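You operate a simulated robot arm through the tools that you are given. There is no shell and no other tool.

You run a simulated robot arm. Do the job below in one go: nothing can be reset, and whatever is moved stays where it is left.

TASK
Brush the dusty ring clean, put the brush back, then move its plate to the vice and clamp it. Set down upright: brush. What is to be rubbed or washed off counts as gone when no trace of it is left.

Only the result counts: the job must be done as asked and must still hold three seconds after the hand-in. Knocking over, shifting, dropping, spilling or breaking anything else fails it.

THE ROBOT
A 6-joint arm with a two-finger gripper, fixed in place. Base frame: the origin is on the floor under the middle of its stand, x ahead of it, y to its left, z up; the work surface is at about z = 85. Readings come in cm, rad, newtons and seconds.
It reaches about 157.2 cm from its shoulder. Its first joint turns from -2.897 to 2.897 rad. Payload 2.45 kg.
The tool frame sits at the grasp point between the pads (the TCP): z along the fingers, y along the line on which they close. The tips reach 2 cm beyond it. The gripper opens to 14 cm; its body begins 16.8 cm behind the TCP.
Orientation is that of the tool frame in the base frame, as a unit quaternion [w, x, y, z]. With the fingers straight down and closing along the base's y, the tool's x points along the base's -x, its y along +y and its z along -z.

THE INTERFACE
- The arm moves only by the tool servo_tool. Its argument "rows" is one flat list of numbers, 7 for each row, row after row: the shift along the tool's x, y, z in cm, then the turn, a rotation vector about the tool's x, y, z in degrees, then the closure, from 0 (fully open) to 1 (shut). In form: [tx, ty, tz, ax, ay, az, grip, tx, ty, tz, ax, ay, az, grip, ...]. A call has 1 to 20 rows; each row is the pose to reach, as a shift and turn from the pose commanded when the call began, along the tool's axes at that moment. Rows are played at 5 a second. More than 5 cm and 0.15 rad between two rows, or a gripper value outside its range, and nothing of the call is played. A pose out of reach is approached as far as the arm can. The call stops where the force on the tool passes 40 N (or 10 N more than at its start, if that is more) or the arm is blocked; 0.2 s more then pass. Each finger travels about 4.5 cm/s and halts on what it meets, pressing with about 30 N; the grip force reading is that of the motor and also rises with nothing between the fingers. The clock runs only during rows and for 0.2 s after the last one: add rows that repeat a pose to give the fingers time. It gives the time, the measured TCP pose, the force on the tool (base axes), the opening and the grip force at its end, in the units of the frame above (readings bear some noise), with the torque about the TCP (base axes, N m) and any sound that the robot's microphone picked up.
- Cameras (640 x 400 px; columns grow to the right, rows downward): "scene" is fixed at [40.1, 50.07, 162.89]; the picture's right is [-0.83, -0.55, 0.00], its down [-0.42, 0.63, -0.65] and it looks along [0.36, -0.55, -0.76] (base axes); focal length 268 px, centre (320, 200). "wrist" rides on the gripper at [7.8, 1.1, -20.9] in the tool frame; the picture's right is [-0.14, 0.99, 0.00], its down [-0.92, -0.13, -0.37] and it looks along [-0.37, -0.05, 0.93] (tool axes); focal length 280 px, centre (320, 200). There is no depth. A picture from a camera that has moved, and an enlarged one, comes with that camera's place and axes in the base frame and with its lens.
- camera(camera): a new picture of that camera. No time passes.
- enlarge(camera, box): a new picture of the part [left, top, right, bottom] of that camera's present view, enlarged. No time passes.
- hand_in(): hands the job in; it is judged then, once.

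Nothing tells you positions but the pictures and the camera data. Unless the task says otherwise, let go and move clear before handing in.

The tools are called by a JSON object that holds its "fn" and its "kwargs". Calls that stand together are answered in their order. servo_tool: Moves the arm, as the interface text tells. Its arguments: {"type":"object","properties":{"rows":{"type":"array","items":{"type":"number"}}},"required":["rows"]} The other tools are called the same way: camera (camera) takes a picture; enlarge (camera, box) takes an enlarged picture of a part of a camera's view; hand_in () hands the job in.

At the start:

```text
t: 0.0
tcp_pos: [69.9, 0.24, 128.2]
tool_rot: [0.0, 0.0, 1.0, 0.0]
contact_force: [-0.4, 0.2, -0.3]
wrist_torque: [0.0, 0.0, 0.02]
gripper_width: 14.01
grasp_force: 0.1
```

scene: 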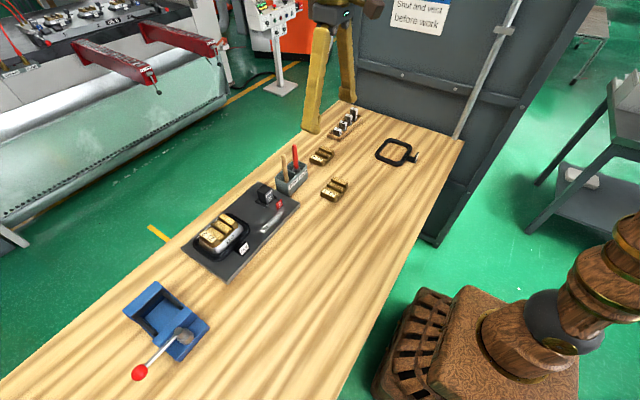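
wrist: 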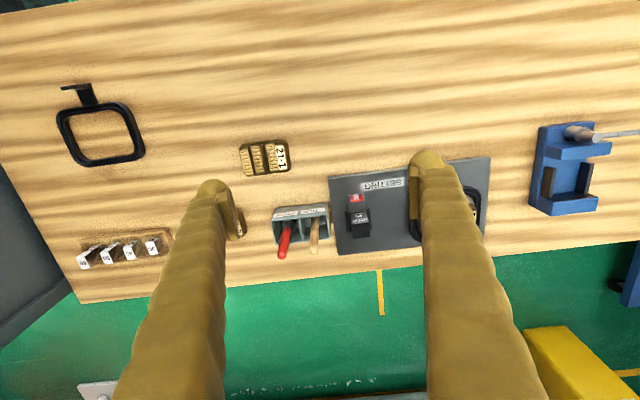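

I see a bench with a blue vice, a dark panel with a fixture, a caddy with brush/tools, and several small plates. I will enlarge the views to identify each thing before moving.

{"fn": "enlarge", "kwargs": {"camera": "scene", "box": [170, 140, 310, 280]}}

{"fn": "enlarge", "kwargs": {"camera": "scene", "box": [260, 90, 440, 210]}}

{"fn": "enlarge", "kwargs": {"camera": "scene", "box": [100, 260, 240, 400]}}

{"fn": "enlarge", "kwargs": {"camera": "wrist", "box": [220, 120, 420, 270]}}

{"fn": "enlarge", "kwargs": {"camera": "wrist", "box": [400, 100, 640, 260]}}

{"fn": "enlarge", "kwargs": {"camera": "wrist", "box": [40, 70, 260, 280]}}

```text
2.86 times, centred on (240, 210) of scene
camera zoom: at [40.1, 50.07, 162.89], right [-0.83, -0.55, 0.0], down [-0.42, 0.63, -0.65], along [0.36, -0.55, -0.76], focal length 766 px, centre (549, 171)
```

zoom: 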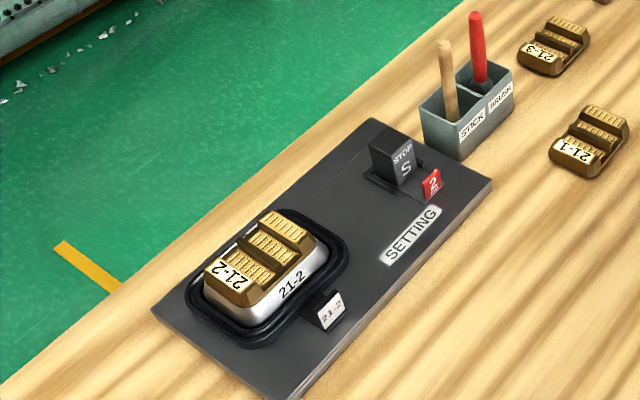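

```text
3.33 times, centred on (350, 150) of scene
camera zoom: at [40.1, 50.07, 162.89], right [-0.83, -0.55, 0.0], down [-0.42, 0.63, -0.65], along [0.36, -0.55, -0.76], focal length 894 px, centre (220, 367)
```

zoom: 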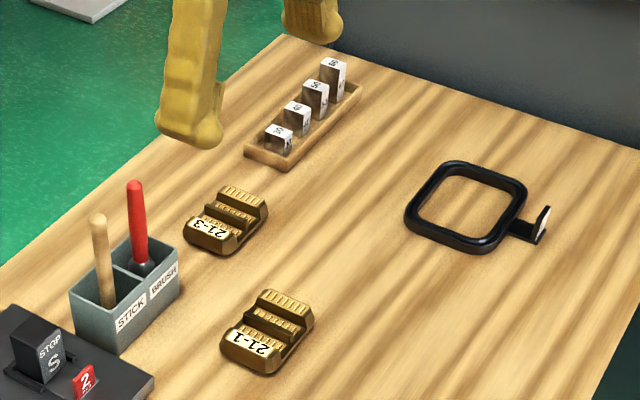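

```text
2.86 times, centred on (170, 330) of scene
camera zoom: at [40.1, 50.07, 162.89], right [-0.83, -0.55, 0.0], down [-0.42, 0.63, -0.65], along [0.36, -0.55, -0.76], focal length 766 px, centre (749, -171)
```

zoom: 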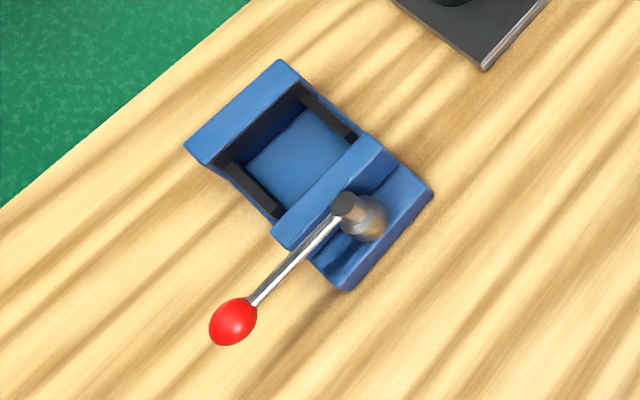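

```text
2.67 times, centred on (320, 195) of wrist
camera zoom: at [62.1, 1.41, 149.1], right [0.14, 0.99, 0.0], down [0.92, -0.13, 0.37], along [0.37, -0.05, -0.93], focal length 748 px, centre (320, 213)
```

zoom: 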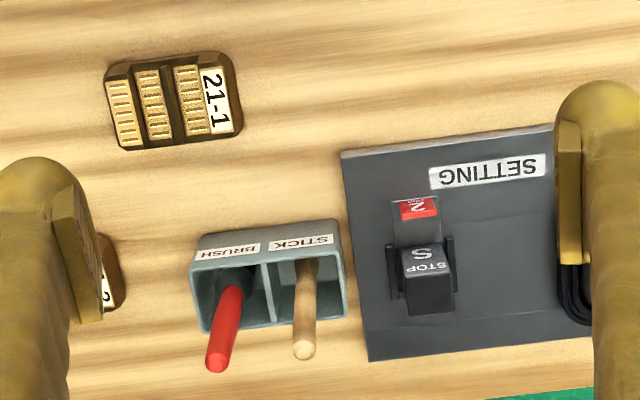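

```text
2.50 times, centred on (520, 180) of wrist
camera zoom: at [62.1, 1.41, 149.1], right [0.14, 0.99, 0.0], down [0.92, -0.13, 0.37], along [0.37, -0.05, -0.93], focal length 701 px, centre (-180, 250)
```

zoom: 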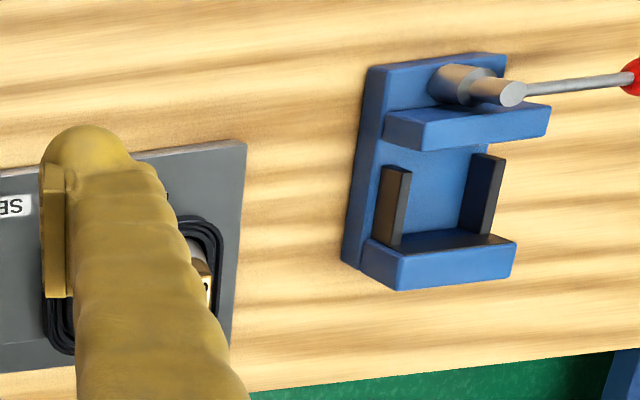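

```text
1.90 times, centred on (150, 175) of wrist
camera zoom: at [62.1, 1.41, 149.1], right [0.14, 0.99, 0.0], down [0.92, -0.13, 0.37], along [0.37, -0.05, -0.93], focal length 534 px, centre (644, 248)
```

zoom: 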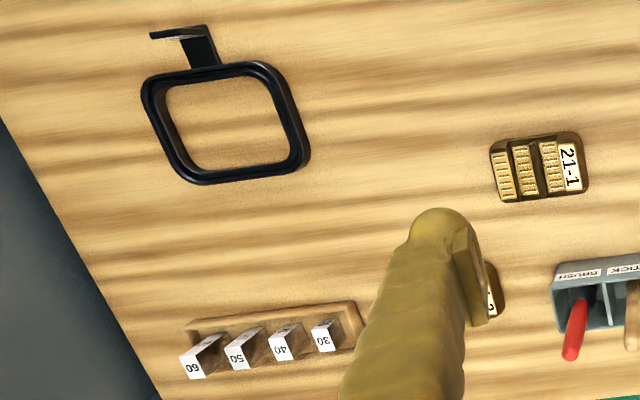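

I see two black frame-shaped rings: one around the 21-2 block on the panel and one loose at the far right with a tag. I'll zoom further to see which one is dusty and what its tag says.

{"fn": "enlarge", "kwargs": {"camera": "scene", "box": [365, 125, 429, 165]}}

{"fn": "enlarge", "kwargs": {"camera": "wrist", "box": [45, 75, 157, 175]}}

{"fn": "enlarge", "kwargs": {"camera": "scene", "box": [185, 200, 265, 260]}}

{"fn": "enlarge", "kwargs": {"camera": "scene", "box": [265, 135, 355, 205]}}

```text
10.00 times, centred on (397, 145) of scene
camera zoom: at [40.1, 50.07, 162.89], right [-0.83, -0.55, 0.0], down [-0.42, 0.63, -0.65], along [0.36, -0.55, -0.76], focal length 2682 px, centre (-450, 750)
```

zoom: 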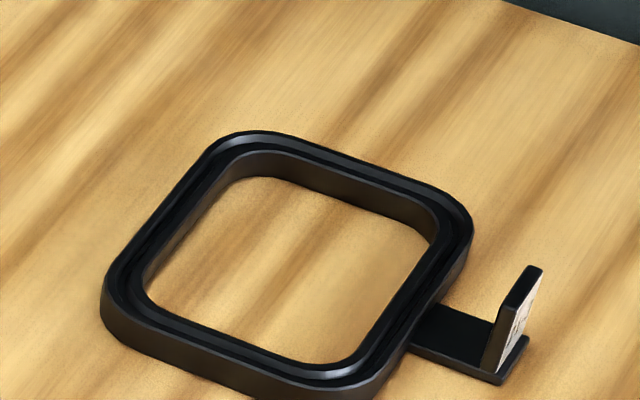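

```text
4.00 times, centred on (101, 125) of wrist
camera zoom: at [62.1, 1.41, 149.1], right [0.14, 0.99, 0.0], down [0.92, -0.13, 0.37], along [0.37, -0.05, -0.93], focal length 1122 px, centre (1196, 500)
```

zoom: 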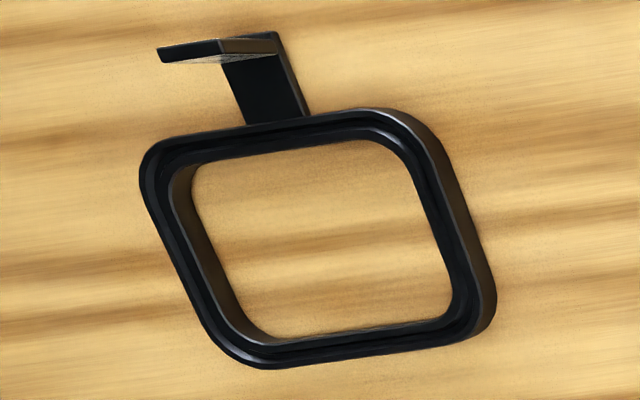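

```text
6.67 times, centred on (225, 230) of scene
camera zoom: at [40.1, 50.07, 162.89], right [-0.83, -0.55, 0.0], down [-0.42, 0.63, -0.65], along [0.36, -0.55, -0.76], focal length 1788 px, centre (953, 0)
```

zoom: 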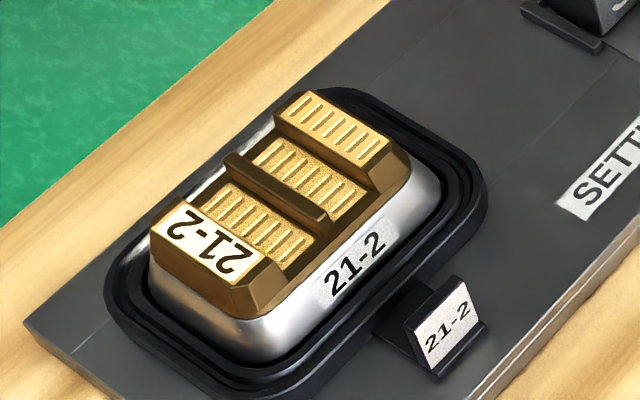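

```text
5.71 times, centred on (310, 170) of scene
camera zoom: at [40.1, 50.07, 162.89], right [-0.83, -0.55, 0.0], down [-0.42, 0.63, -0.65], along [0.36, -0.55, -0.76], focal length 1532 px, centre (377, 371)
```

zoom: 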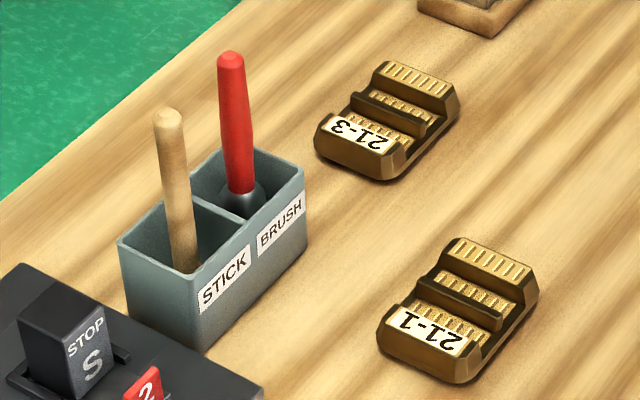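

The rings' dust isn't visible from here, so I'll move the wrist camera high over the loose ring at about (65, -48) with a tilt, to read its tag and check it for dust.

{"fn": "servo_tool", "kwargs": {"rows": [1.25, -4, 1.08, 0, -2, 0, 0, 2.5, -8, 2.17, 0, -4, 0, 0, 3.75, -12, 3.25, 0, -6, 0, 0, 5, -16, 4.33, 0, -8, 0, 0, 6.25, -20, 5.42, 0, -10, 0, 0, 7.5, -24, 6.5, 0, -12, 0, 0, 8.75, -28, 7.58, 0, -14, 0, 0, 10, -32, 8.67, 0, -16, 0, 0, 11.25, -36, 9.75, 0, -18, 0, 0, 12.5, -40, 10.83, 0, -20, 0, 0, 13.75, -44, 11.92, 0, -22, 0, 0, 15, -48, 13, 0, -25, 0, 0, 15, -48, 13, 0, -25, 0, 0]}}

{"fn": "camera", "kwargs": {"camera": "wrist"}}

{"fn": "camera", "kwargs": {"camera": "scene"}}

```text
t: 2.8
tcp_pos: [54.8, -48.04, 115.44]
tool_rot: [0.216, 0.0, 0.976, 0.0]
contact_force: [-0.5, -0.8, 0.3]
wrist_torque: [-0.01, -0.03, 0.04]
gripper_width: 13.99
grasp_force: 0.2
```

```text
taken
camera wrist: at [38.9, -46.89, 131.02], right [0.12, 0.99, 0.06], down [0.68, -0.13, 0.72], along [0.72, -0.05, -0.69], focal length 280 px, centre (320, 200)
```

wrist: 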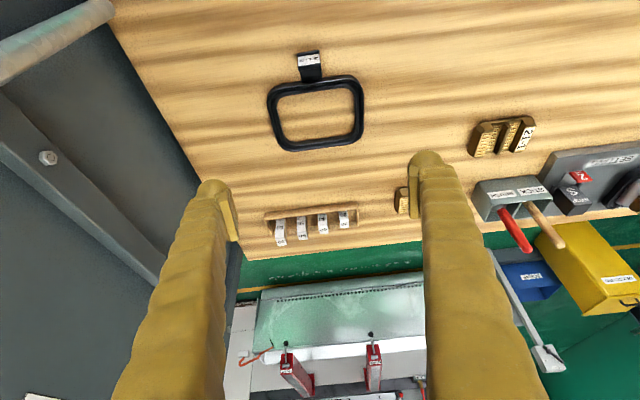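

```text
taken
```

scene: 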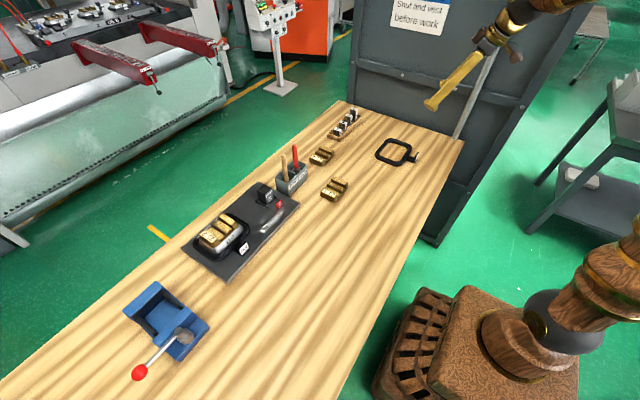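

The loose ring and its tag are now in view, upside down. I'll enlarge it.

{"fn": "enlarge", "kwargs": {"camera": "wrist", "box": [255, 40, 375, 160]}}

{"fn": "enlarge", "kwargs": {"camera": "wrist", "box": [290, 45, 330, 85]}}

{"fn": "enlarge", "kwargs": {"camera": "wrist", "box": [460, 100, 640, 260]}}

```text
3.33 times, centred on (315, 100) of wrist
camera zoom: at [38.9, -46.89, 131.02], right [0.12, 0.99, 0.06], down [0.68, -0.13, 0.72], along [0.72, -0.05, -0.69], focal length 935 px, centre (337, 533)
```

zoom: 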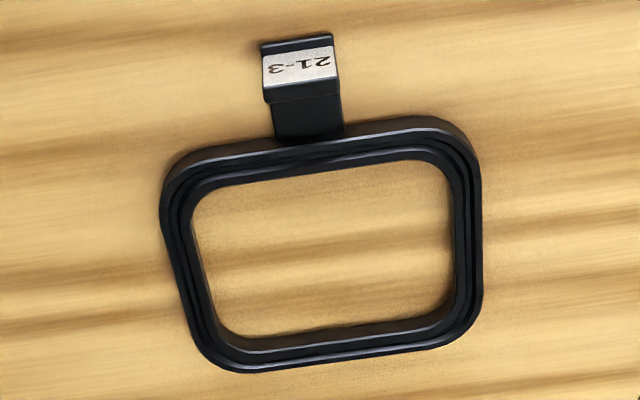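

```text
10.00 times, centred on (310, 65) of wrist
camera zoom: at [38.9, -46.89, 131.02], right [0.12, 0.99, 0.06], down [0.68, -0.13, 0.72], along [0.72, -0.05, -0.69], focal length 2804 px, centre (420, 1550)
```

zoom: 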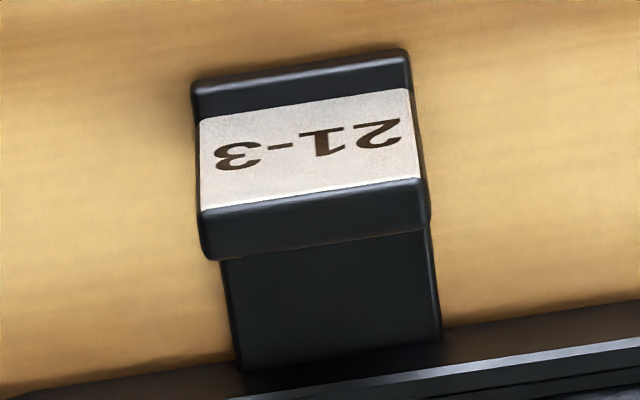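

```text
2.50 times, centred on (550, 180) of wrist
camera zoom: at [38.9, -46.89, 131.02], right [0.12, 0.99, 0.06], down [0.68, -0.13, 0.72], along [0.72, -0.05, -0.69], focal length 701 px, centre (-255, 250)
```

zoom: 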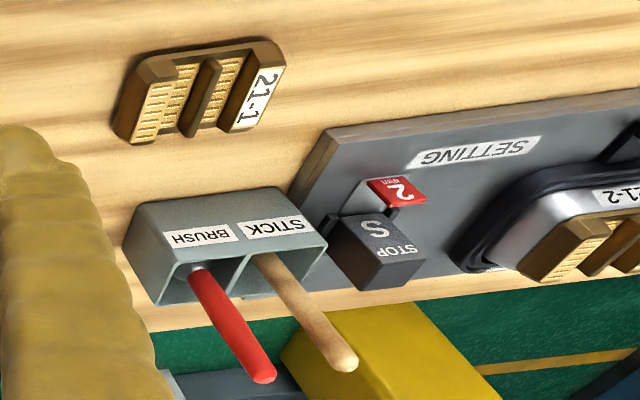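

The loose ring is tagged 21-3 and looks clean so far. I'll inspect both rings at higher magnification.

{"fn": "enlarge", "kwargs": {"camera": "scene", "box": [190, 228, 230, 258]}}

{"fn": "enlarge", "kwargs": {"camera": "scene", "box": [222, 205, 262, 245]}}

{"fn": "enlarge", "kwargs": {"camera": "wrist", "box": [280, 70, 370, 115]}}

{"fn": "enlarge", "kwargs": {"camera": "wrist", "box": [262, 105, 372, 155]}}

```text
13.33 times, centred on (210, 243) of scene
camera zoom: at [40.1, 50.07, 162.89], right [-0.83, -0.55, 0.0], down [-0.42, 0.63, -0.65], along [0.36, -0.55, -0.76], focal length 3576 px, centre (1787, -373)
```

zoom: 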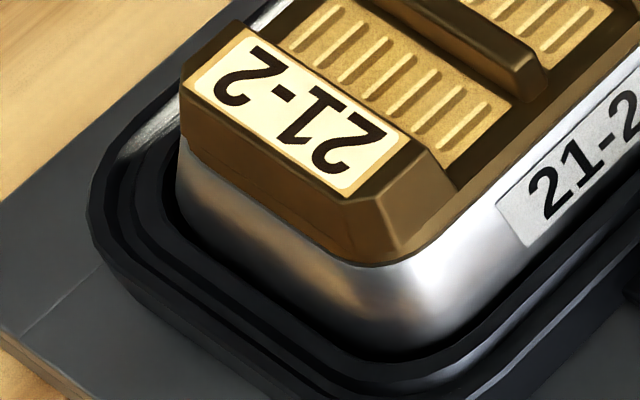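

```text
10.00 times, centred on (242, 225) of scene
camera zoom: at [40.1, 50.07, 162.89], right [-0.83, -0.55, 0.0], down [-0.42, 0.63, -0.65], along [0.36, -0.55, -0.76], focal length 2682 px, centre (1100, -50)
```

zoom: 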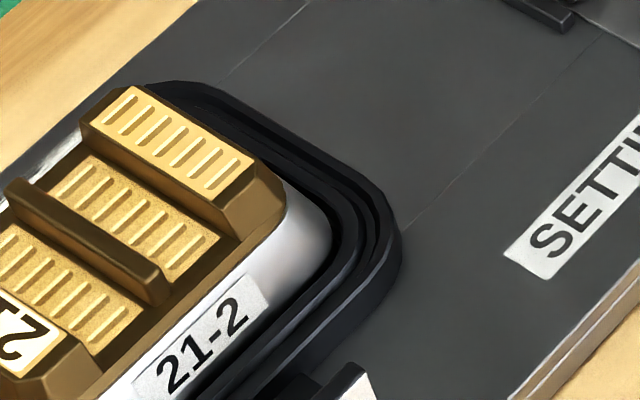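

```text
7.11 times, centred on (325, 92) of wrist
camera zoom: at [38.9, -46.89, 131.02], right [0.12, 0.99, 0.06], down [0.68, -0.13, 0.72], along [0.72, -0.05, -0.69], focal length 1994 px, centre (284, 964)
```

zoom: 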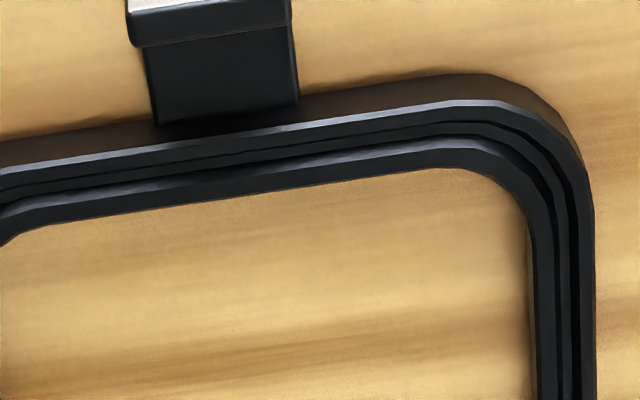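

```text
5.82 times, centred on (317, 130) of wrist
camera zoom: at [38.9, -46.89, 131.02], right [0.12, 0.99, 0.06], down [0.68, -0.13, 0.72], along [0.72, -0.05, -0.69], focal length 1631 px, centre (338, 607)
```

zoom: 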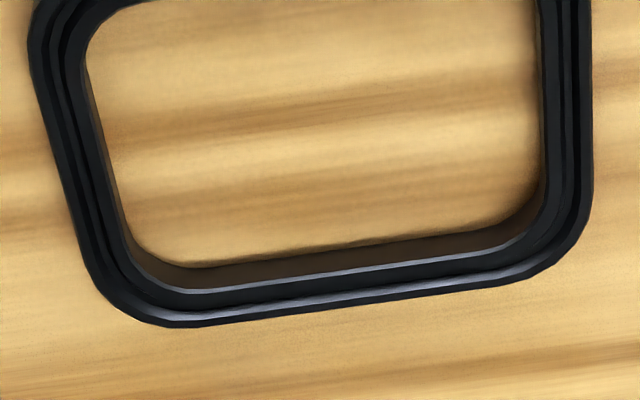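

Ring 21-3 looks clean all around, while the ring on the panel (21-2) shows a greyish streak on its far-left corner. I'll move the wrist camera above the panel, at about (94, 26), to inspect that ring from the far side.

{"fn": "servo_tool", "kwargs": {"rows": [-2.41, 3.65, 0.765, 0, 1.25, 0, 0, -4.82, 7.3, 1.53, 0, 2.5, 0, 0, -7.23, 10.95, 2.295, 0, 3.75, 0, 0, -9.64, 14.6, 3.06, 0, 5, 0, 0, -12.05, 18.25, 3.825, 0, 6.25, 0, 0, -14.46, 21.9, 4.59, 0, 7.5, 0, 0, -16.87, 25.55, 5.355, 0, 8.75, 0, 0, -19.28, 29.2, 6.12, 0, 10, 0, 0, -21.69, 32.85, 6.885, 0, 11.25, 0, 0, -24.1, 36.5, 7.65, 0, 12.5, 0, 0, -26.51, 40.15, 8.415, 0, 13.75, 0, 0, -28.92, 43.8, 9.18, 0, 15, 0, 0, -31.33, 47.45, 9.945, 0, 16.25, 0, 0, -33.74, 51.1, 10.71, 0, 17.5, 0, 0, -36.15, 54.75, 11.475, 0, 18.75, 0, 0, -38.56, 58.4, 12.24, 0, 20, 0, 0, -40.97, 62.05, 13.005, 0, 21.25, 0, 0, -43.38, 65.7, 13.77, 0, 22.5, 0, 0, -45.79, 69.35, 14.535, 0, 23.75, 0, 0, -48.2, 73, 15.3, 0, 25, 0, 0]}}

{"fn": "camera", "kwargs": {"camera": "wrist"}}

```text
t: 7.0
tcp_pos: [105.07, 25.51, 121.84]
tool_rot: [0.0, 0.001, 1.0, 0.0]
contact_force: [-0.8, -0.3, 1.6]
wrist_torque: [0.08, -0.1, 0.03]
gripper_width: 14.0
grasp_force: 0.1
```

```text
taken
camera wrist: at [97.29, 26.62, 142.7], right [0.14, 0.99, 0.0], down [0.92, -0.13, 0.37], along [0.37, -0.05, -0.93], focal length 280 px, centre (320, 200)
```

wrist: 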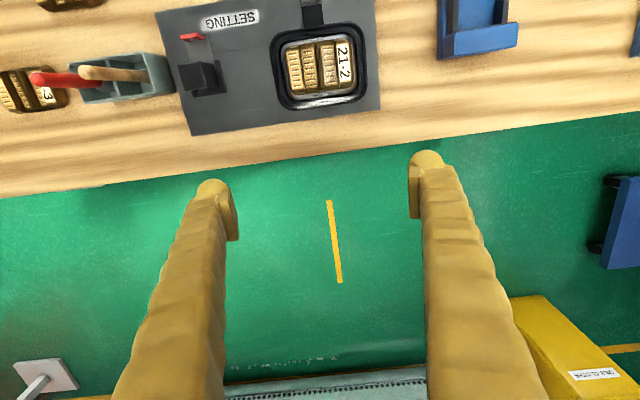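

{"fn": "enlarge", "kwargs": {"camera": "wrist", "box": [260, 15, 380, 125]}}

{"fn": "enlarge", "kwargs": {"camera": "wrist", "box": [275, 70, 375, 115]}}

{"fn": "enlarge", "kwargs": {"camera": "wrist", "box": [340, 25, 380, 105]}}

{"fn": "enlarge", "kwargs": {"camera": "wrist", "box": [0, 0, 260, 120]}}

```text
3.64 times, centred on (320, 70) of wrist
camera zoom: at [97.29, 26.62, 142.7], right [0.14, 0.99, 0.0], down [0.92, -0.13, 0.37], along [0.37, -0.05, -0.93], focal length 1020 px, centre (320, 673)
```

zoom: 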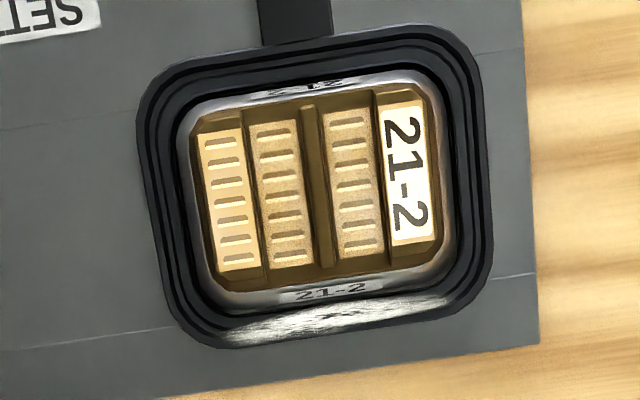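

```text
6.40 times, centred on (325, 92) of wrist
camera zoom: at [97.29, 26.62, 142.7], right [0.14, 0.99, 0.0], down [0.92, -0.13, 0.37], along [0.37, -0.05, -0.93], focal length 1794 px, centre (288, 888)
```

zoom: 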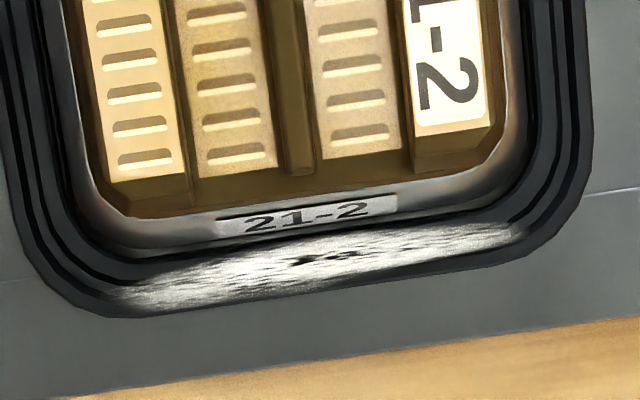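

```text
5.00 times, centred on (360, 65) of wrist
camera zoom: at [97.29, 26.62, 142.7], right [0.14, 0.99, 0.0], down [0.92, -0.13, 0.37], along [0.37, -0.05, -0.93], focal length 1402 px, centre (120, 875)
```

zoom: 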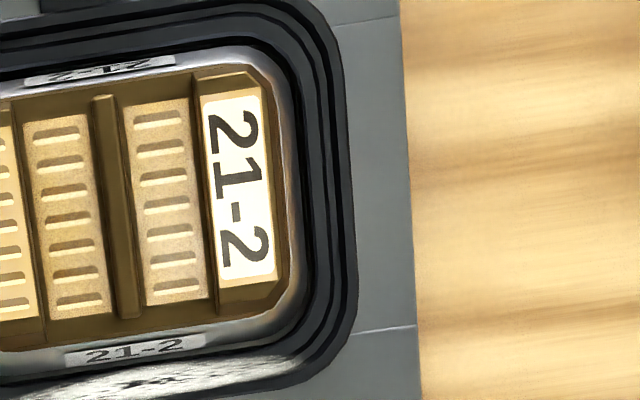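

```text
2.46 times, centred on (130, 60) of wrist
camera zoom: at [97.29, 26.62, 142.7], right [0.14, 0.99, 0.0], down [0.92, -0.13, 0.37], along [0.37, -0.05, -0.93], focal length 690 px, centre (788, 545)
```

zoom: 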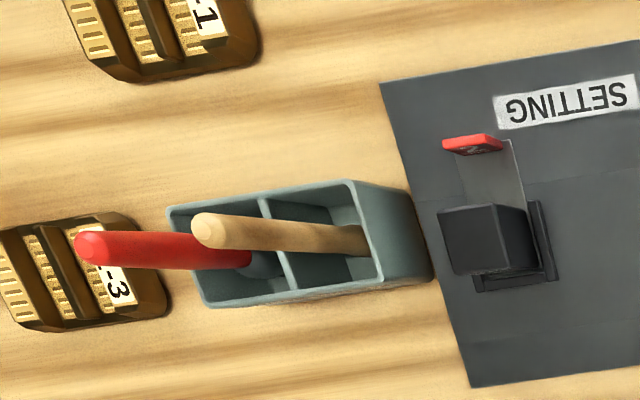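

The dust is a white streak on the far (+x) side of ring 21-2, on the panel. Its plate is therefore the brass plate 21-2 seated on the silver block. Next I'll look closely at the brush in the caddy, at about (90, -9).

{"fn": "servo_tool", "kwargs": {"rows": [1.875, -4.19, -0.375, 0, 0, 0, 0, 3.75, -8.38, -0.75, 0, 0, 0, 0, 5.625, -12.56, -1.125, 0, 0, 0, 0, 7.5, -16.75, -1.5, 0, 0, 0, 0, 9.375, -20.94, -1.875, 0, 0, 0, 0, 11.25, -25.1, -2.25, 0, 0, 0, 0, 13.125, -29.3, -2.625, 0, 0, 0, 0, 15, -33.5, -3, 0, 0, 0, 0, 15, -33.5, -3, 0, 0, 0, 0]}}

{"fn": "camera", "kwargs": {"camera": "wrist"}}

{"fn": "enlarge", "kwargs": {"camera": "wrist", "box": [240, 60, 400, 200]}}

{"fn": "enlarge", "kwargs": {"camera": "scene", "box": [265, 135, 325, 205]}}

```text
t: 9.0
tcp_pos: [89.93, -8.02, 124.79]
tool_rot: [0.0, 0.0, 1.0, -0.001]
contact_force: [-0.9, -0.6, -0.4]
wrist_torque: [0.02, -0.01, 0.0]
gripper_width: 13.99
grasp_force: 0.1
```

```text
taken
camera wrist: at [82.18, -6.98, 145.65], right [0.14, 0.99, 0.0], down [0.92, -0.13, 0.37], along [0.37, -0.05, -0.93], focal length 280 px, centre (320, 200)
```

wrist: 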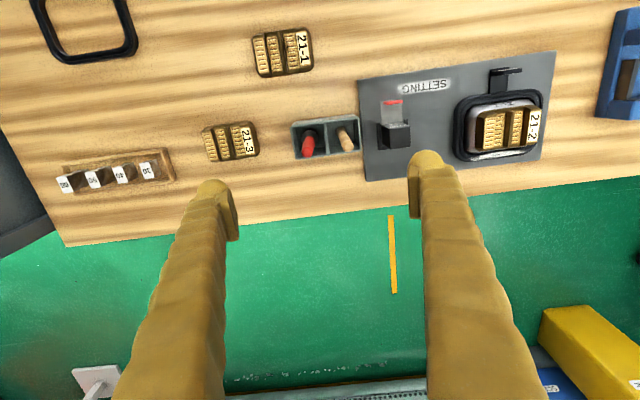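

```text
2.86 times, centred on (320, 130) of wrist
camera zoom: at [82.18, -6.98, 145.65], right [0.14, 0.99, 0.0], down [0.92, -0.13, 0.37], along [0.37, -0.05, -0.93], focal length 801 px, centre (320, 400)
```

zoom: 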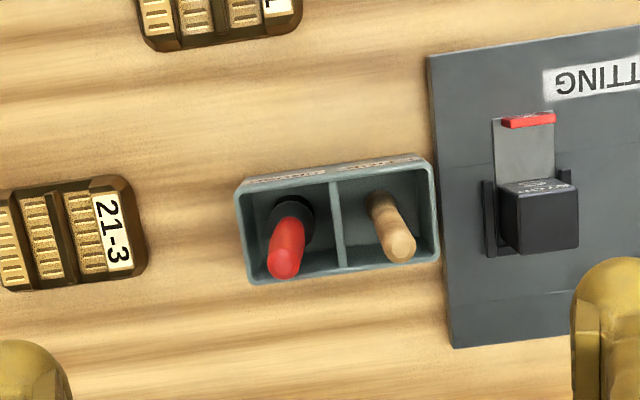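

```text
5.71 times, centred on (295, 170) of scene
camera zoom: at [40.1, 50.07, 162.89], right [-0.83, -0.55, 0.0], down [-0.42, 0.63, -0.65], along [0.36, -0.55, -0.76], focal length 1532 px, centre (463, 371)
```

zoom: 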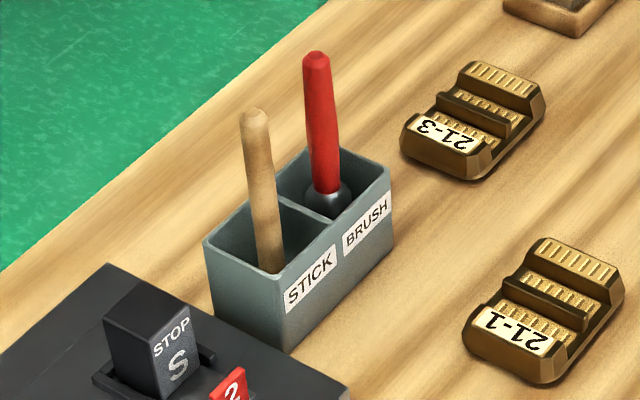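

The red-handled brush stands vertically with its tip at about (91.2, -10.2, 102), and the stick stands 6.4 cm to its +y side. I'll turn the gripper 90° so it closes along x, which avoids the stick, and hover over the brush to check alignment.

{"fn": "servo_tool", "kwargs": {"rows": [-0.1, -0.2, 0, 0, 0, 7.5, 0, -0.2, -0.4, 0, 0, 0, 15, 0, -0.3, -0.6, 0, 0, 0, 22.5, 0, -0.4, -0.8, 0, 0, 0, 30, 0, -0.5, -1, 0, 0, 0, 37.5, 0, -0.6, -1.2, 0, 0, 0, 45, 0, -0.7, -1.4, 0, 0, 0, 52.5, 0, -0.8, -1.6, 0, 0, 0, 60, 0, -0.9, -1.8, 0, 0, 0, 67.5, 0, -1, -2, 0, 0, 0, 75, 0, -1.1, -2.1, 0, 0, 0, 82.5, 0, -1.27, -2.18, 0, 0, 0, 90, 0, -1.27, -2.18, 0, 0, 0, 90, 0]}}

{"fn": "camera", "kwargs": {"camera": "wrist"}}

{"fn": "camera", "kwargs": {"camera": "scene"}}

```text
t: 11.8
tcp_pos: [91.34, -10.44, 124.77]
tool_rot: [0.0, 0.708, 0.706, 0.001]
contact_force: [-0.8, 0.6, 0.3]
wrist_torque: [0.0, 0.02, 0.06]
gripper_width: 14.0
grasp_force: 0.0
```

```text
taken
camera wrist: at [92.42, -2.61, 145.65], right [0.99, -0.14, 0.0], down [-0.13, -0.92, 0.37], along [-0.05, -0.37, -0.93], focal length 280 px, centre (320, 200)
```

wrist: 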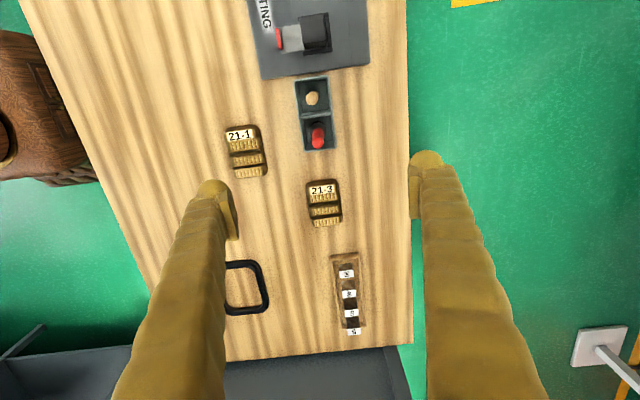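

```text
taken
```

scene: 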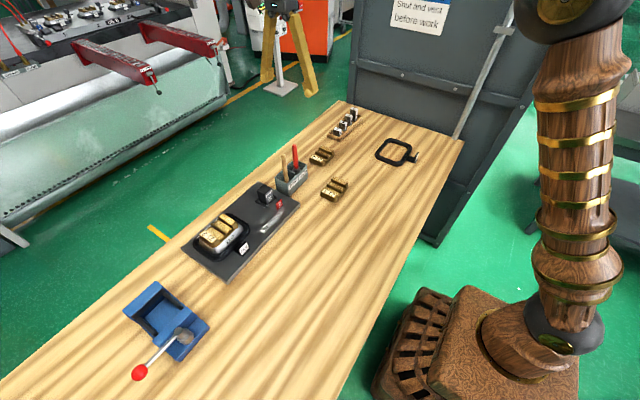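

{"fn": "enlarge", "kwargs": {"camera": "wrist", "box": [280, 70, 350, 160]}}

```text
4.44 times, centred on (315, 115) of wrist
camera zoom: at [92.42, -2.61, 145.65], right [0.99, -0.14, 0.0], down [-0.13, -0.92, 0.37], along [-0.05, -0.37, -0.93], focal length 1246 px, centre (342, 578)
```

zoom: 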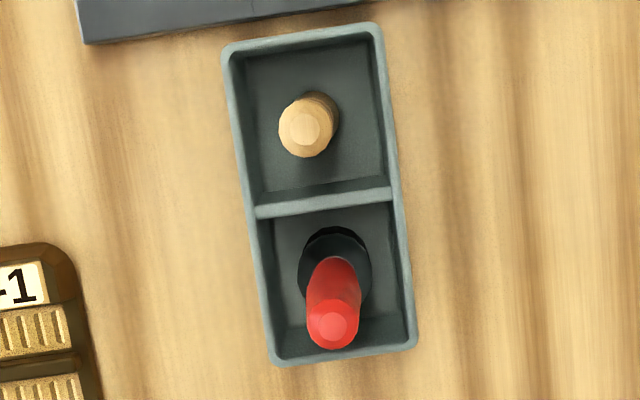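

The brush handle is now centred under the gripper to within about 0.3 cm. I'll descend with open fingers to grip height, about z=97, then check before closing.

{"fn": "servo_tool", "kwargs": {"rows": [0, -0.1, 4, 0, 0, 0, 0, 0, -0.2, 8, 0, 0, 0, 0, 0, -0.3, 12, 0, 0, 0, 0, 0, -0.3, 16, 0, 0, 0, 0, 0, -0.3, 19, 0, 0, 0, 0, 0, -0.3, 22, 0, 0, 0, 0, 0, -0.3, 25, 0, 0, 0, 0, 0, -0.3, 27.5, 0, 0, 0, 0, 0, -0.3, 27.5, 0, 0, 0, 0]}}

{"fn": "camera", "kwargs": {"camera": "wrist"}}

{"fn": "enlarge", "kwargs": {"camera": "scene", "box": [250, 90, 370, 210]}}

```text
t: 13.8
tcp_pos: [91.04, -10.46, 97.24]
tool_rot: [0.0, 0.707, 0.708, 0.0]
contact_force: [-0.5, -0.3, 0.0]
wrist_torque: [0.01, -0.03, -0.01]
gripper_width: 13.99
grasp_force: 0.0
```

```text
taken
camera wrist: at [92.11, -2.67, 118.1], right [0.99, -0.14, 0.0], down [-0.13, -0.92, 0.37], along [-0.05, -0.37, -0.93], focal length 280 px, centre (320, 200)
```

wrist: 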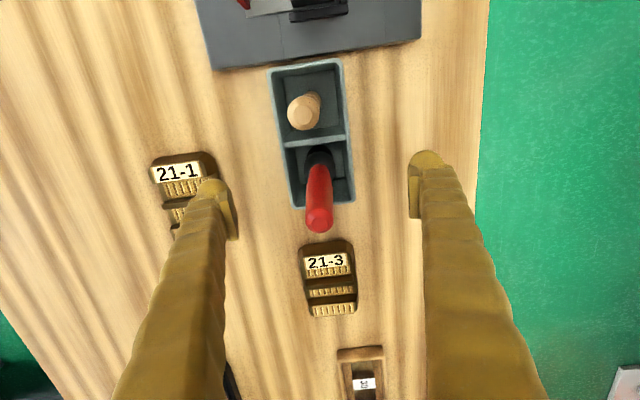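

```text
3.33 times, centred on (310, 150) of scene
camera zoom: at [40.1, 50.07, 162.89], right [-0.83, -0.55, 0.0], down [-0.42, 0.63, -0.65], along [0.36, -0.55, -0.76], focal length 894 px, centre (353, 367)
```

zoom: 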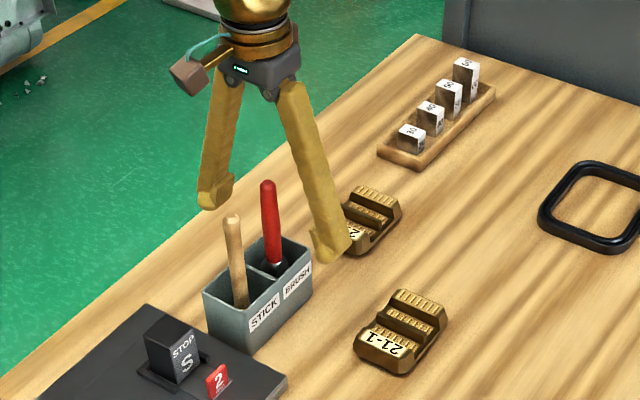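

The fingers straddle the handle along x, centred. I'll close on the handle.

{"fn": "servo_tool", "kwargs": {"rows": [0, 0, 0, 0, 0, 0, 0.5, 0, 0, 0, 0, 0, 0, 0.8, 0, 0, 0, 0, 0, 0, 1, 0, 0, 0, 0, 0, 0, 1, 0, 0, 0, 0, 0, 0, 1, 0, 0, 0, 0, 0, 0, 1, 0, 0, 0, 0, 0, 0, 1, 0, 0, 0, 0, 0, 0, 1, 0, 0, 0, 0, 0, 0, 1, 0, 0, 0, 0, 0, 0, 1]}}

{"fn": "camera", "kwargs": {"camera": "wrist"}}

{"fn": "enlarge", "kwargs": {"camera": "scene", "box": [250, 90, 370, 210]}}

```text
t: 16.0
tcp_pos: [91.07, -10.46, 97.18]
tool_rot: [-0.001, 0.707, 0.707, 0.0]
contact_force: [0.6, 0.2, 0.0]
wrist_torque: [-0.01, 0.01, 0.0]
gripper_width: 1.87
grasp_force: 30.3
```

```text
taken
camera wrist: at [92.11, -2.67, 118.13], right [0.99, -0.14, 0.0], down [-0.13, -0.92, 0.37], along [-0.05, -0.37, -0.93], focal length 280 px, centre (320, 200)
```

wrist: 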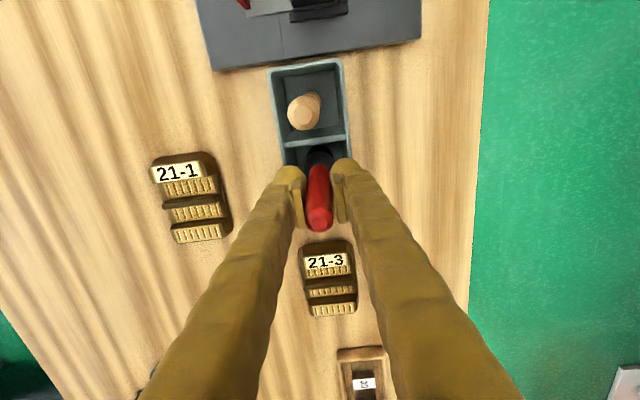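

```text
3.33 times, centred on (310, 150) of scene
camera zoom: at [40.1, 50.07, 162.89], right [-0.83, -0.55, 0.0], down [-0.42, 0.63, -0.65], along [0.36, -0.55, -0.76], focal length 894 px, centre (353, 367)
```

zoom: 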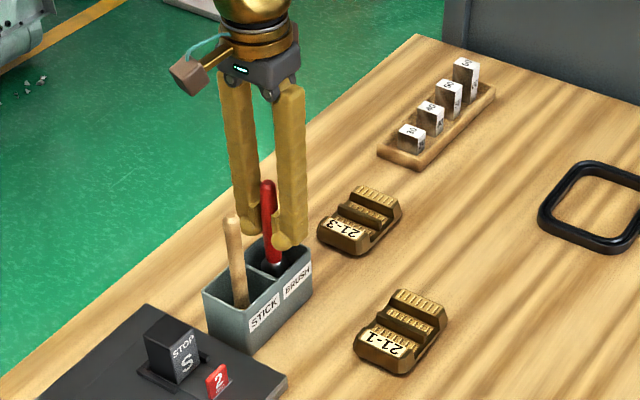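

The handle is gripped (1.87 cm, 30 N). I'll lift it straight up clear of the caddy and inspect the brush head.

{"fn": "servo_tool", "kwargs": {"rows": [0, 0, -0.5, 0, 0, 0, 1, 0, 0, -1.5, 0, 0, 0, 1, 0, 0, -3, 0, 0, 0, 1, 0, 0, -5, 0, 0, 0, 1, 0, 0, -8, 0, 0, 0, 1, 0, 0, -11, 0, 0, 0, 1, 0, 0, -14, 0, 0, 0, 1, 0, 0, -17, 0, 0, 0, 1, 0, 0, -20, 0, 0, 0, 1, 0, 0, -20, 0, 0, 0, 1]}}

{"fn": "camera", "kwargs": {"camera": "wrist"}}

{"fn": "enlarge", "kwargs": {"camera": "scene", "box": [240, 60, 340, 200]}}

```text
t: 18.2
tcp_pos: [90.95, -10.26, 116.9]
tool_rot: [0.0, 0.707, 0.707, 0.0]
contact_force: [-0.5, 0.2, -0.7]
wrist_torque: [0.02, 0.0, -0.04]
gripper_width: 1.87
grasp_force: 29.7
```

```text
taken
camera wrist: at [92.1, -2.46, 138.03], right [0.99, -0.14, 0.0], down [-0.13, -0.92, 0.37], along [-0.05, -0.37, -0.93], focal length 280 px, centre (320, 200)
```

wrist: 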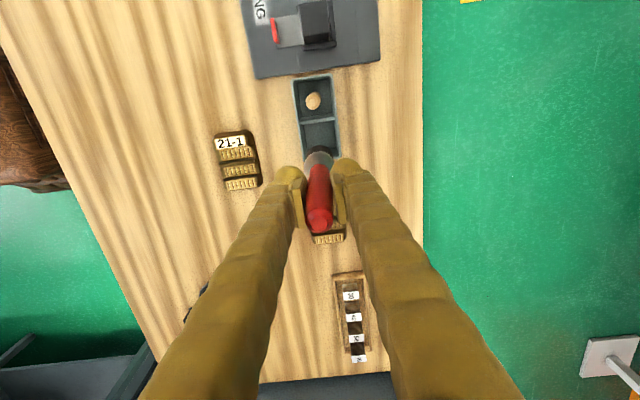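

```text
2.86 times, centred on (290, 130) of scene
camera zoom: at [40.1, 50.07, 162.89], right [-0.83, -0.55, 0.0], down [-0.42, 0.63, -0.65], along [0.36, -0.55, -0.76], focal length 766 px, centre (406, 400)
```

zoom: 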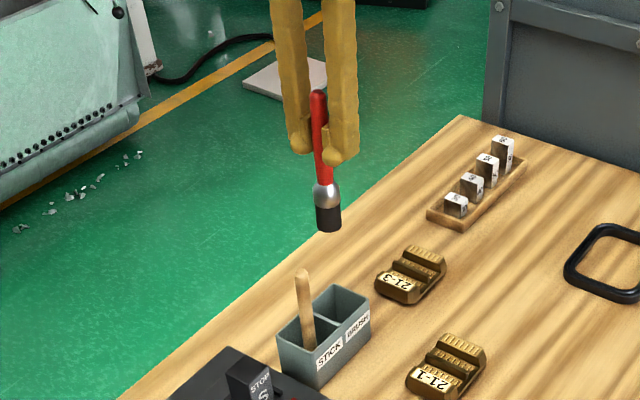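

The brush is out: red handle, silver ferrule, and dark round bristles about 3 cm wide, with the tip about 12 cm below the TCP. The dust lies on the ring's far side around x≈100, y≈21.7 to 33, z≈88. I'll carry the brush high to above that strip and descend partway.

{"fn": "servo_tool", "kwargs": {"rows": [4.14, 1.05, 0.3, 0, 0, 0, 1, 8.29, 2.1, 0.6, 0, 0, 0, 1, 12.43, 3.15, 0.9, 0, 0, 0, 1, 16.58, 4.2, 1.2, 0, 0, 0, 1, 20.7, 5.25, 1.5, 0, 0, 0, 1, 24.9, 6.3, 1.8, 0, 0, 0, 1, 29, 7.35, 2.1, 0, 0, 0, 1, 33.2, 8.4, 2.4, 0, 0, 0, 1, 37.3, 9.5, 2.7, 0, 0, 0, 1, 37.3, 9.5, 6, 0, 0, 0, 1, 37.3, 9.5, 9, 0, 0, 0, 1, 37.3, 9.5, 11, 0, 0, 0, 1, 37.3, 9.5, 11, 0, 0, 0, 1]}}

{"fn": "camera", "kwargs": {"camera": "wrist"}}

{"fn": "enlarge", "kwargs": {"camera": "scene", "box": [170, 120, 290, 260]}}

```text
t: 21.0
tcp_pos: [100.49, 26.94, 106.15]
tool_rot: [0.0, 0.707, 0.707, 0.001]
contact_force: [-0.4, 0.5, -0.9]
wrist_torque: [-0.01, 0.0, -0.02]
gripper_width: 1.85
grasp_force: 29.5
```

```text
taken
camera wrist: at [101.66, 34.72, 127.13], right [0.99, -0.14, 0.0], down [-0.13, -0.92, 0.37], along [-0.05, -0.37, -0.93], focal length 280 px, centre (320, 200)
```

wrist: 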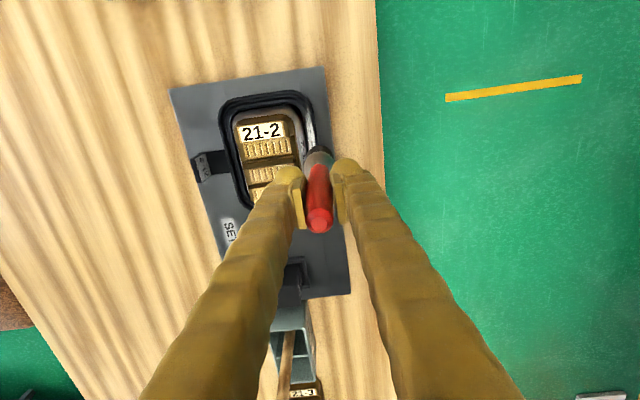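

```text
2.86 times, centred on (230, 190) of scene
camera zoom: at [40.1, 50.07, 162.89], right [-0.83, -0.55, 0.0], down [-0.42, 0.63, -0.65], along [0.36, -0.55, -0.76], focal length 766 px, centre (577, 229)
```

zoom: 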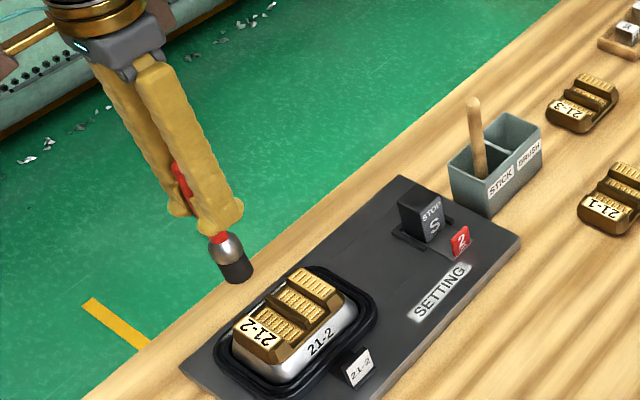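

{"fn": "enlarge", "kwargs": {"camera": "wrist", "box": [210, 70, 350, 230]}}

{"fn": "enlarge", "kwargs": {"camera": "scene", "box": [180, 190, 270, 265]}}

```text
2.50 times, centred on (280, 150) of wrist
camera zoom: at [101.66, 34.72, 127.13], right [0.99, -0.14, 0.0], down [-0.13, -0.92, 0.37], along [-0.05, -0.37, -0.93], focal length 701 px, centre (420, 325)
```

zoom: 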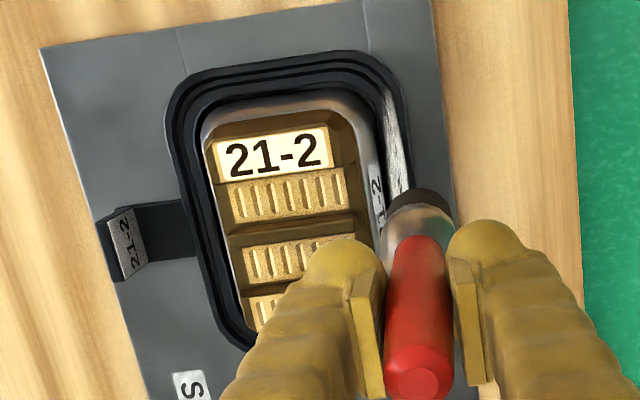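

```text
5.33 times, centred on (225, 228) of scene
camera zoom: at [40.1, 50.07, 162.89], right [-0.83, -0.55, 0.0], down [-0.42, 0.63, -0.65], along [0.36, -0.55, -0.76], focal length 1430 px, centre (827, 53)
```

zoom: 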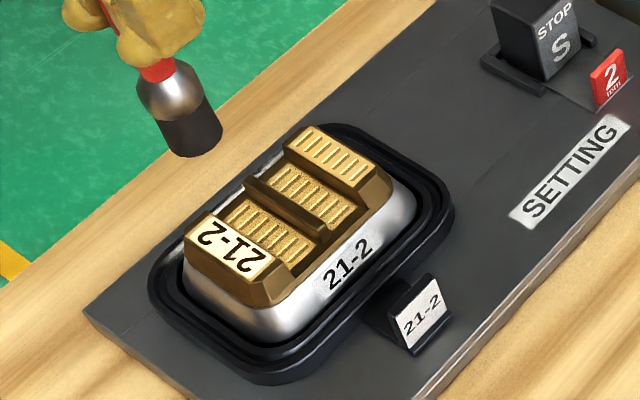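

The dust strip spans about x 99.1 to 100.35. I'll centre the brush at x≈100.25 and lower it slowly toward the ring.

{"fn": "servo_tool", "kwargs": {"rows": [0, -0.2, 1.5, 0, 0, 0, 1, 0, -0.2, 3, 0, 0, 0, 1, 0, -0.2, 4, 0, 0, 0, 1, 0, -0.2, 4.6, 0, 0, 0, 1, 0, -0.2, 4.6, 0, 0, 0, 1]}}

{"fn": "enlarge", "kwargs": {"camera": "scene", "box": [180, 190, 270, 265]}}

{"fn": "enlarge", "kwargs": {"camera": "wrist", "box": [210, 70, 350, 230]}}

```text
t: 22.2
tcp_pos: [100.36, 26.93, 101.45]
tool_rot: [0.0, 0.707, 0.707, 0.001]
contact_force: [-0.8, 0.0, 0.3]
wrist_torque: [0.01, 0.0, 0.02]
gripper_width: 1.86
grasp_force: 29.8
```

```text
5.33 times, centred on (225, 228) of scene
camera zoom: at [40.1, 50.07, 162.89], right [-0.83, -0.55, 0.0], down [-0.42, 0.63, -0.65], along [0.36, -0.55, -0.76], focal length 1430 px, centre (827, 53)
```

zoom: 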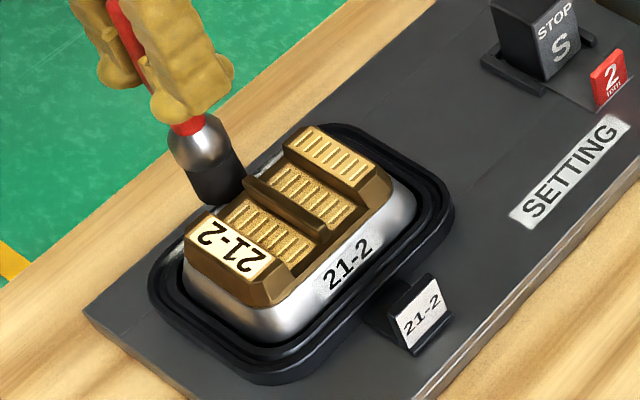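

```text
2.50 times, centred on (280, 150) of wrist
camera zoom: at [101.44, 34.78, 122.41], right [0.99, -0.14, 0.0], down [-0.13, -0.92, 0.37], along [-0.05, -0.37, -0.93], focal length 701 px, centre (420, 325)
```

zoom: 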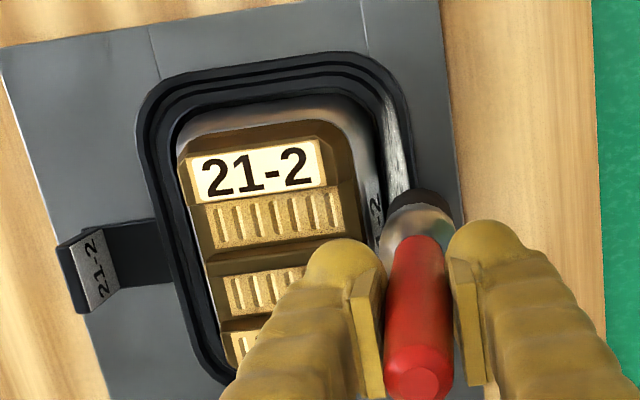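

No contact yet. I'll keep lowering in small steps while watching the force.

{"fn": "servo_tool", "kwargs": {"rows": [0, 0, 0.3, 0, 0, 0, 1, 0, 0, 0.6, 0, 0, 0, 1, 0, 0, 0.6, 0, 0, 0, 1]}}

```text
t: 23.0
tcp_pos: [100.36, 26.88, 100.9]
tool_rot: [0.0, 0.707, 0.707, -0.001]
contact_force: [0.3, 0.5, 0.0]
wrist_torque: [0.0, 0.03, -0.01]
gripper_width: 1.89
grasp_force: 29.9
```

{"fn": "servo_tool", "kwargs": {"rows": [0, 0, 0.2, 0, 0, 0, 1, 0, 0, 0.4, 0, 0, 0, 1, 0, 0, 0.4, 0, 0, 0, 1]}}

```text
t: 23.8
tcp_pos: [100.39, 26.95, 100.52]
tool_rot: [0.0, 0.707, 0.707, 0.0]
contact_force: [0.2, -0.7, -0.6]
wrist_torque: [0.0, 0.0, 0.0]
gripper_width: 1.85
grasp_force: 29.8
```

{"fn": "servo_tool", "kwargs": {"rows": [0, 0, 0.2, 0, 0, 0, 1, 0, 0, 0.4, 0, 0, 0, 1, 0, 0, 0.4, 0, 0, 0, 1]}}

{"fn": "enlarge", "kwargs": {"camera": "scene", "box": [195, 195, 245, 245]}}

```text
t: 24.6
tcp_pos: [100.45, 26.98, 100.4]
tool_rot: [0.0, 0.707, 0.707, 0.001]
contact_force: [2.1, -3.8, 24.8]
wrist_torque: [-0.29, -0.06, 0.01]
gripper_width: 1.87
grasp_force: 30.0
```

```text
8.00 times, centred on (220, 220) of scene
camera zoom: at [40.1, 50.07, 162.89], right [-0.83, -0.55, 0.0], down [-0.42, 0.63, -0.65], along [0.36, -0.55, -0.76], focal length 2145 px, centre (1120, 40)
```

zoom: 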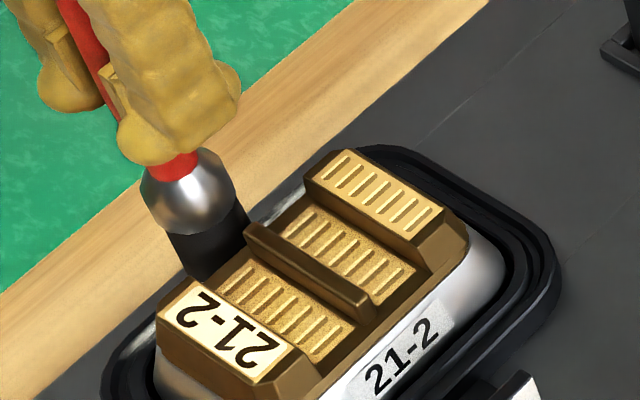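

The bristles touch the ring at TCP z≈100.4 (25 N). I'll ease up 0.2 cm and sweep toward +y gently.

{"fn": "servo_tool", "kwargs": {"rows": [0, 0, -0.2, 0, 0, 0, 1, 0.8, 0, -0.2, 0, 0, 0, 1, 1.6, 0, -0.2, 0, 0, 0, 1, 2.4, 0, -0.2, 0, 0, 0, 1, 3.2, 0, -0.2, 0, 0, 0, 1, 4, 0, -0.2, 0, 0, 0, 1, 4.8, 0, -0.2, 0, 0, 0, 1, 5.6, 0, -0.2, 0, 0, 0, 1, 6.4, 0, -0.2, 0, 0, 0, 1, 7, 0, -0.2, 0, 0, 0, 1]}}

{"fn": "camera", "kwargs": {"camera": "wrist"}}

{"fn": "enlarge", "kwargs": {"camera": "wrist", "box": [210, 70, 350, 230]}}

{"fn": "enlarge", "kwargs": {"camera": "scene", "box": [180, 190, 270, 265]}}

```text
t: 26.8
tcp_pos: [100.23, 33.9, 100.28]
tool_rot: [0.0, 0.707, 0.707, 0.0]
contact_force: [-0.4, -0.5, 1.3]
wrist_torque: [-0.08, 0.0, 0.0]
gripper_width: 1.88
grasp_force: 30.4
```

```text
taken
camera wrist: at [101.48, 41.74, 121.25], right [0.99, -0.14, 0.0], down [-0.13, -0.92, 0.37], along [-0.05, -0.37, -0.93], focal length 280 px, centre (320, 200)
```

wrist: 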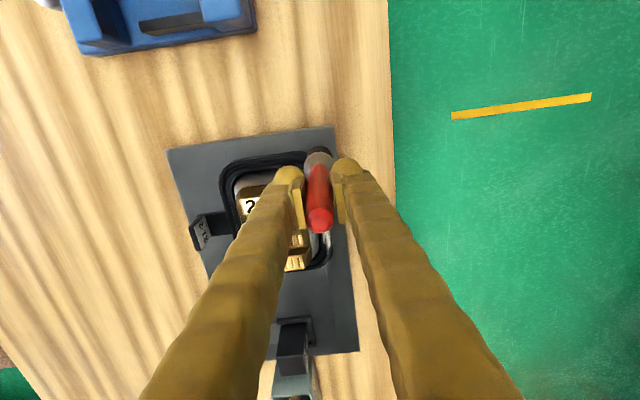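

```text
2.50 times, centred on (280, 150) of wrist
camera zoom: at [101.48, 41.74, 121.25], right [0.99, -0.14, 0.0], down [-0.13, -0.92, 0.37], along [-0.05, -0.37, -0.93], focal length 701 px, centre (420, 325)
```

zoom: 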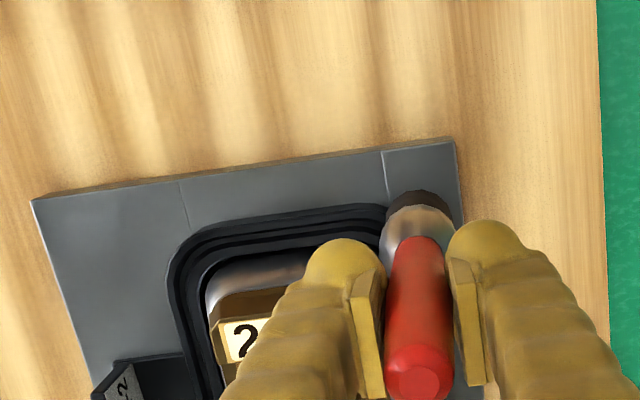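

```text
5.33 times, centred on (225, 228) of scene
camera zoom: at [40.1, 50.07, 162.89], right [-0.83, -0.55, 0.0], down [-0.42, 0.63, -0.65], along [0.36, -0.55, -0.76], focal length 1430 px, centre (827, 53)
```

zoom: 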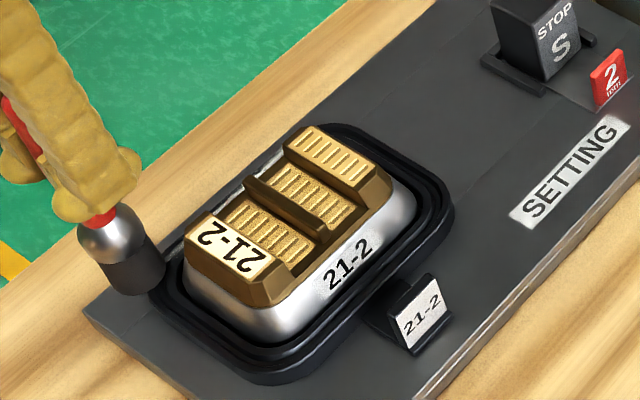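

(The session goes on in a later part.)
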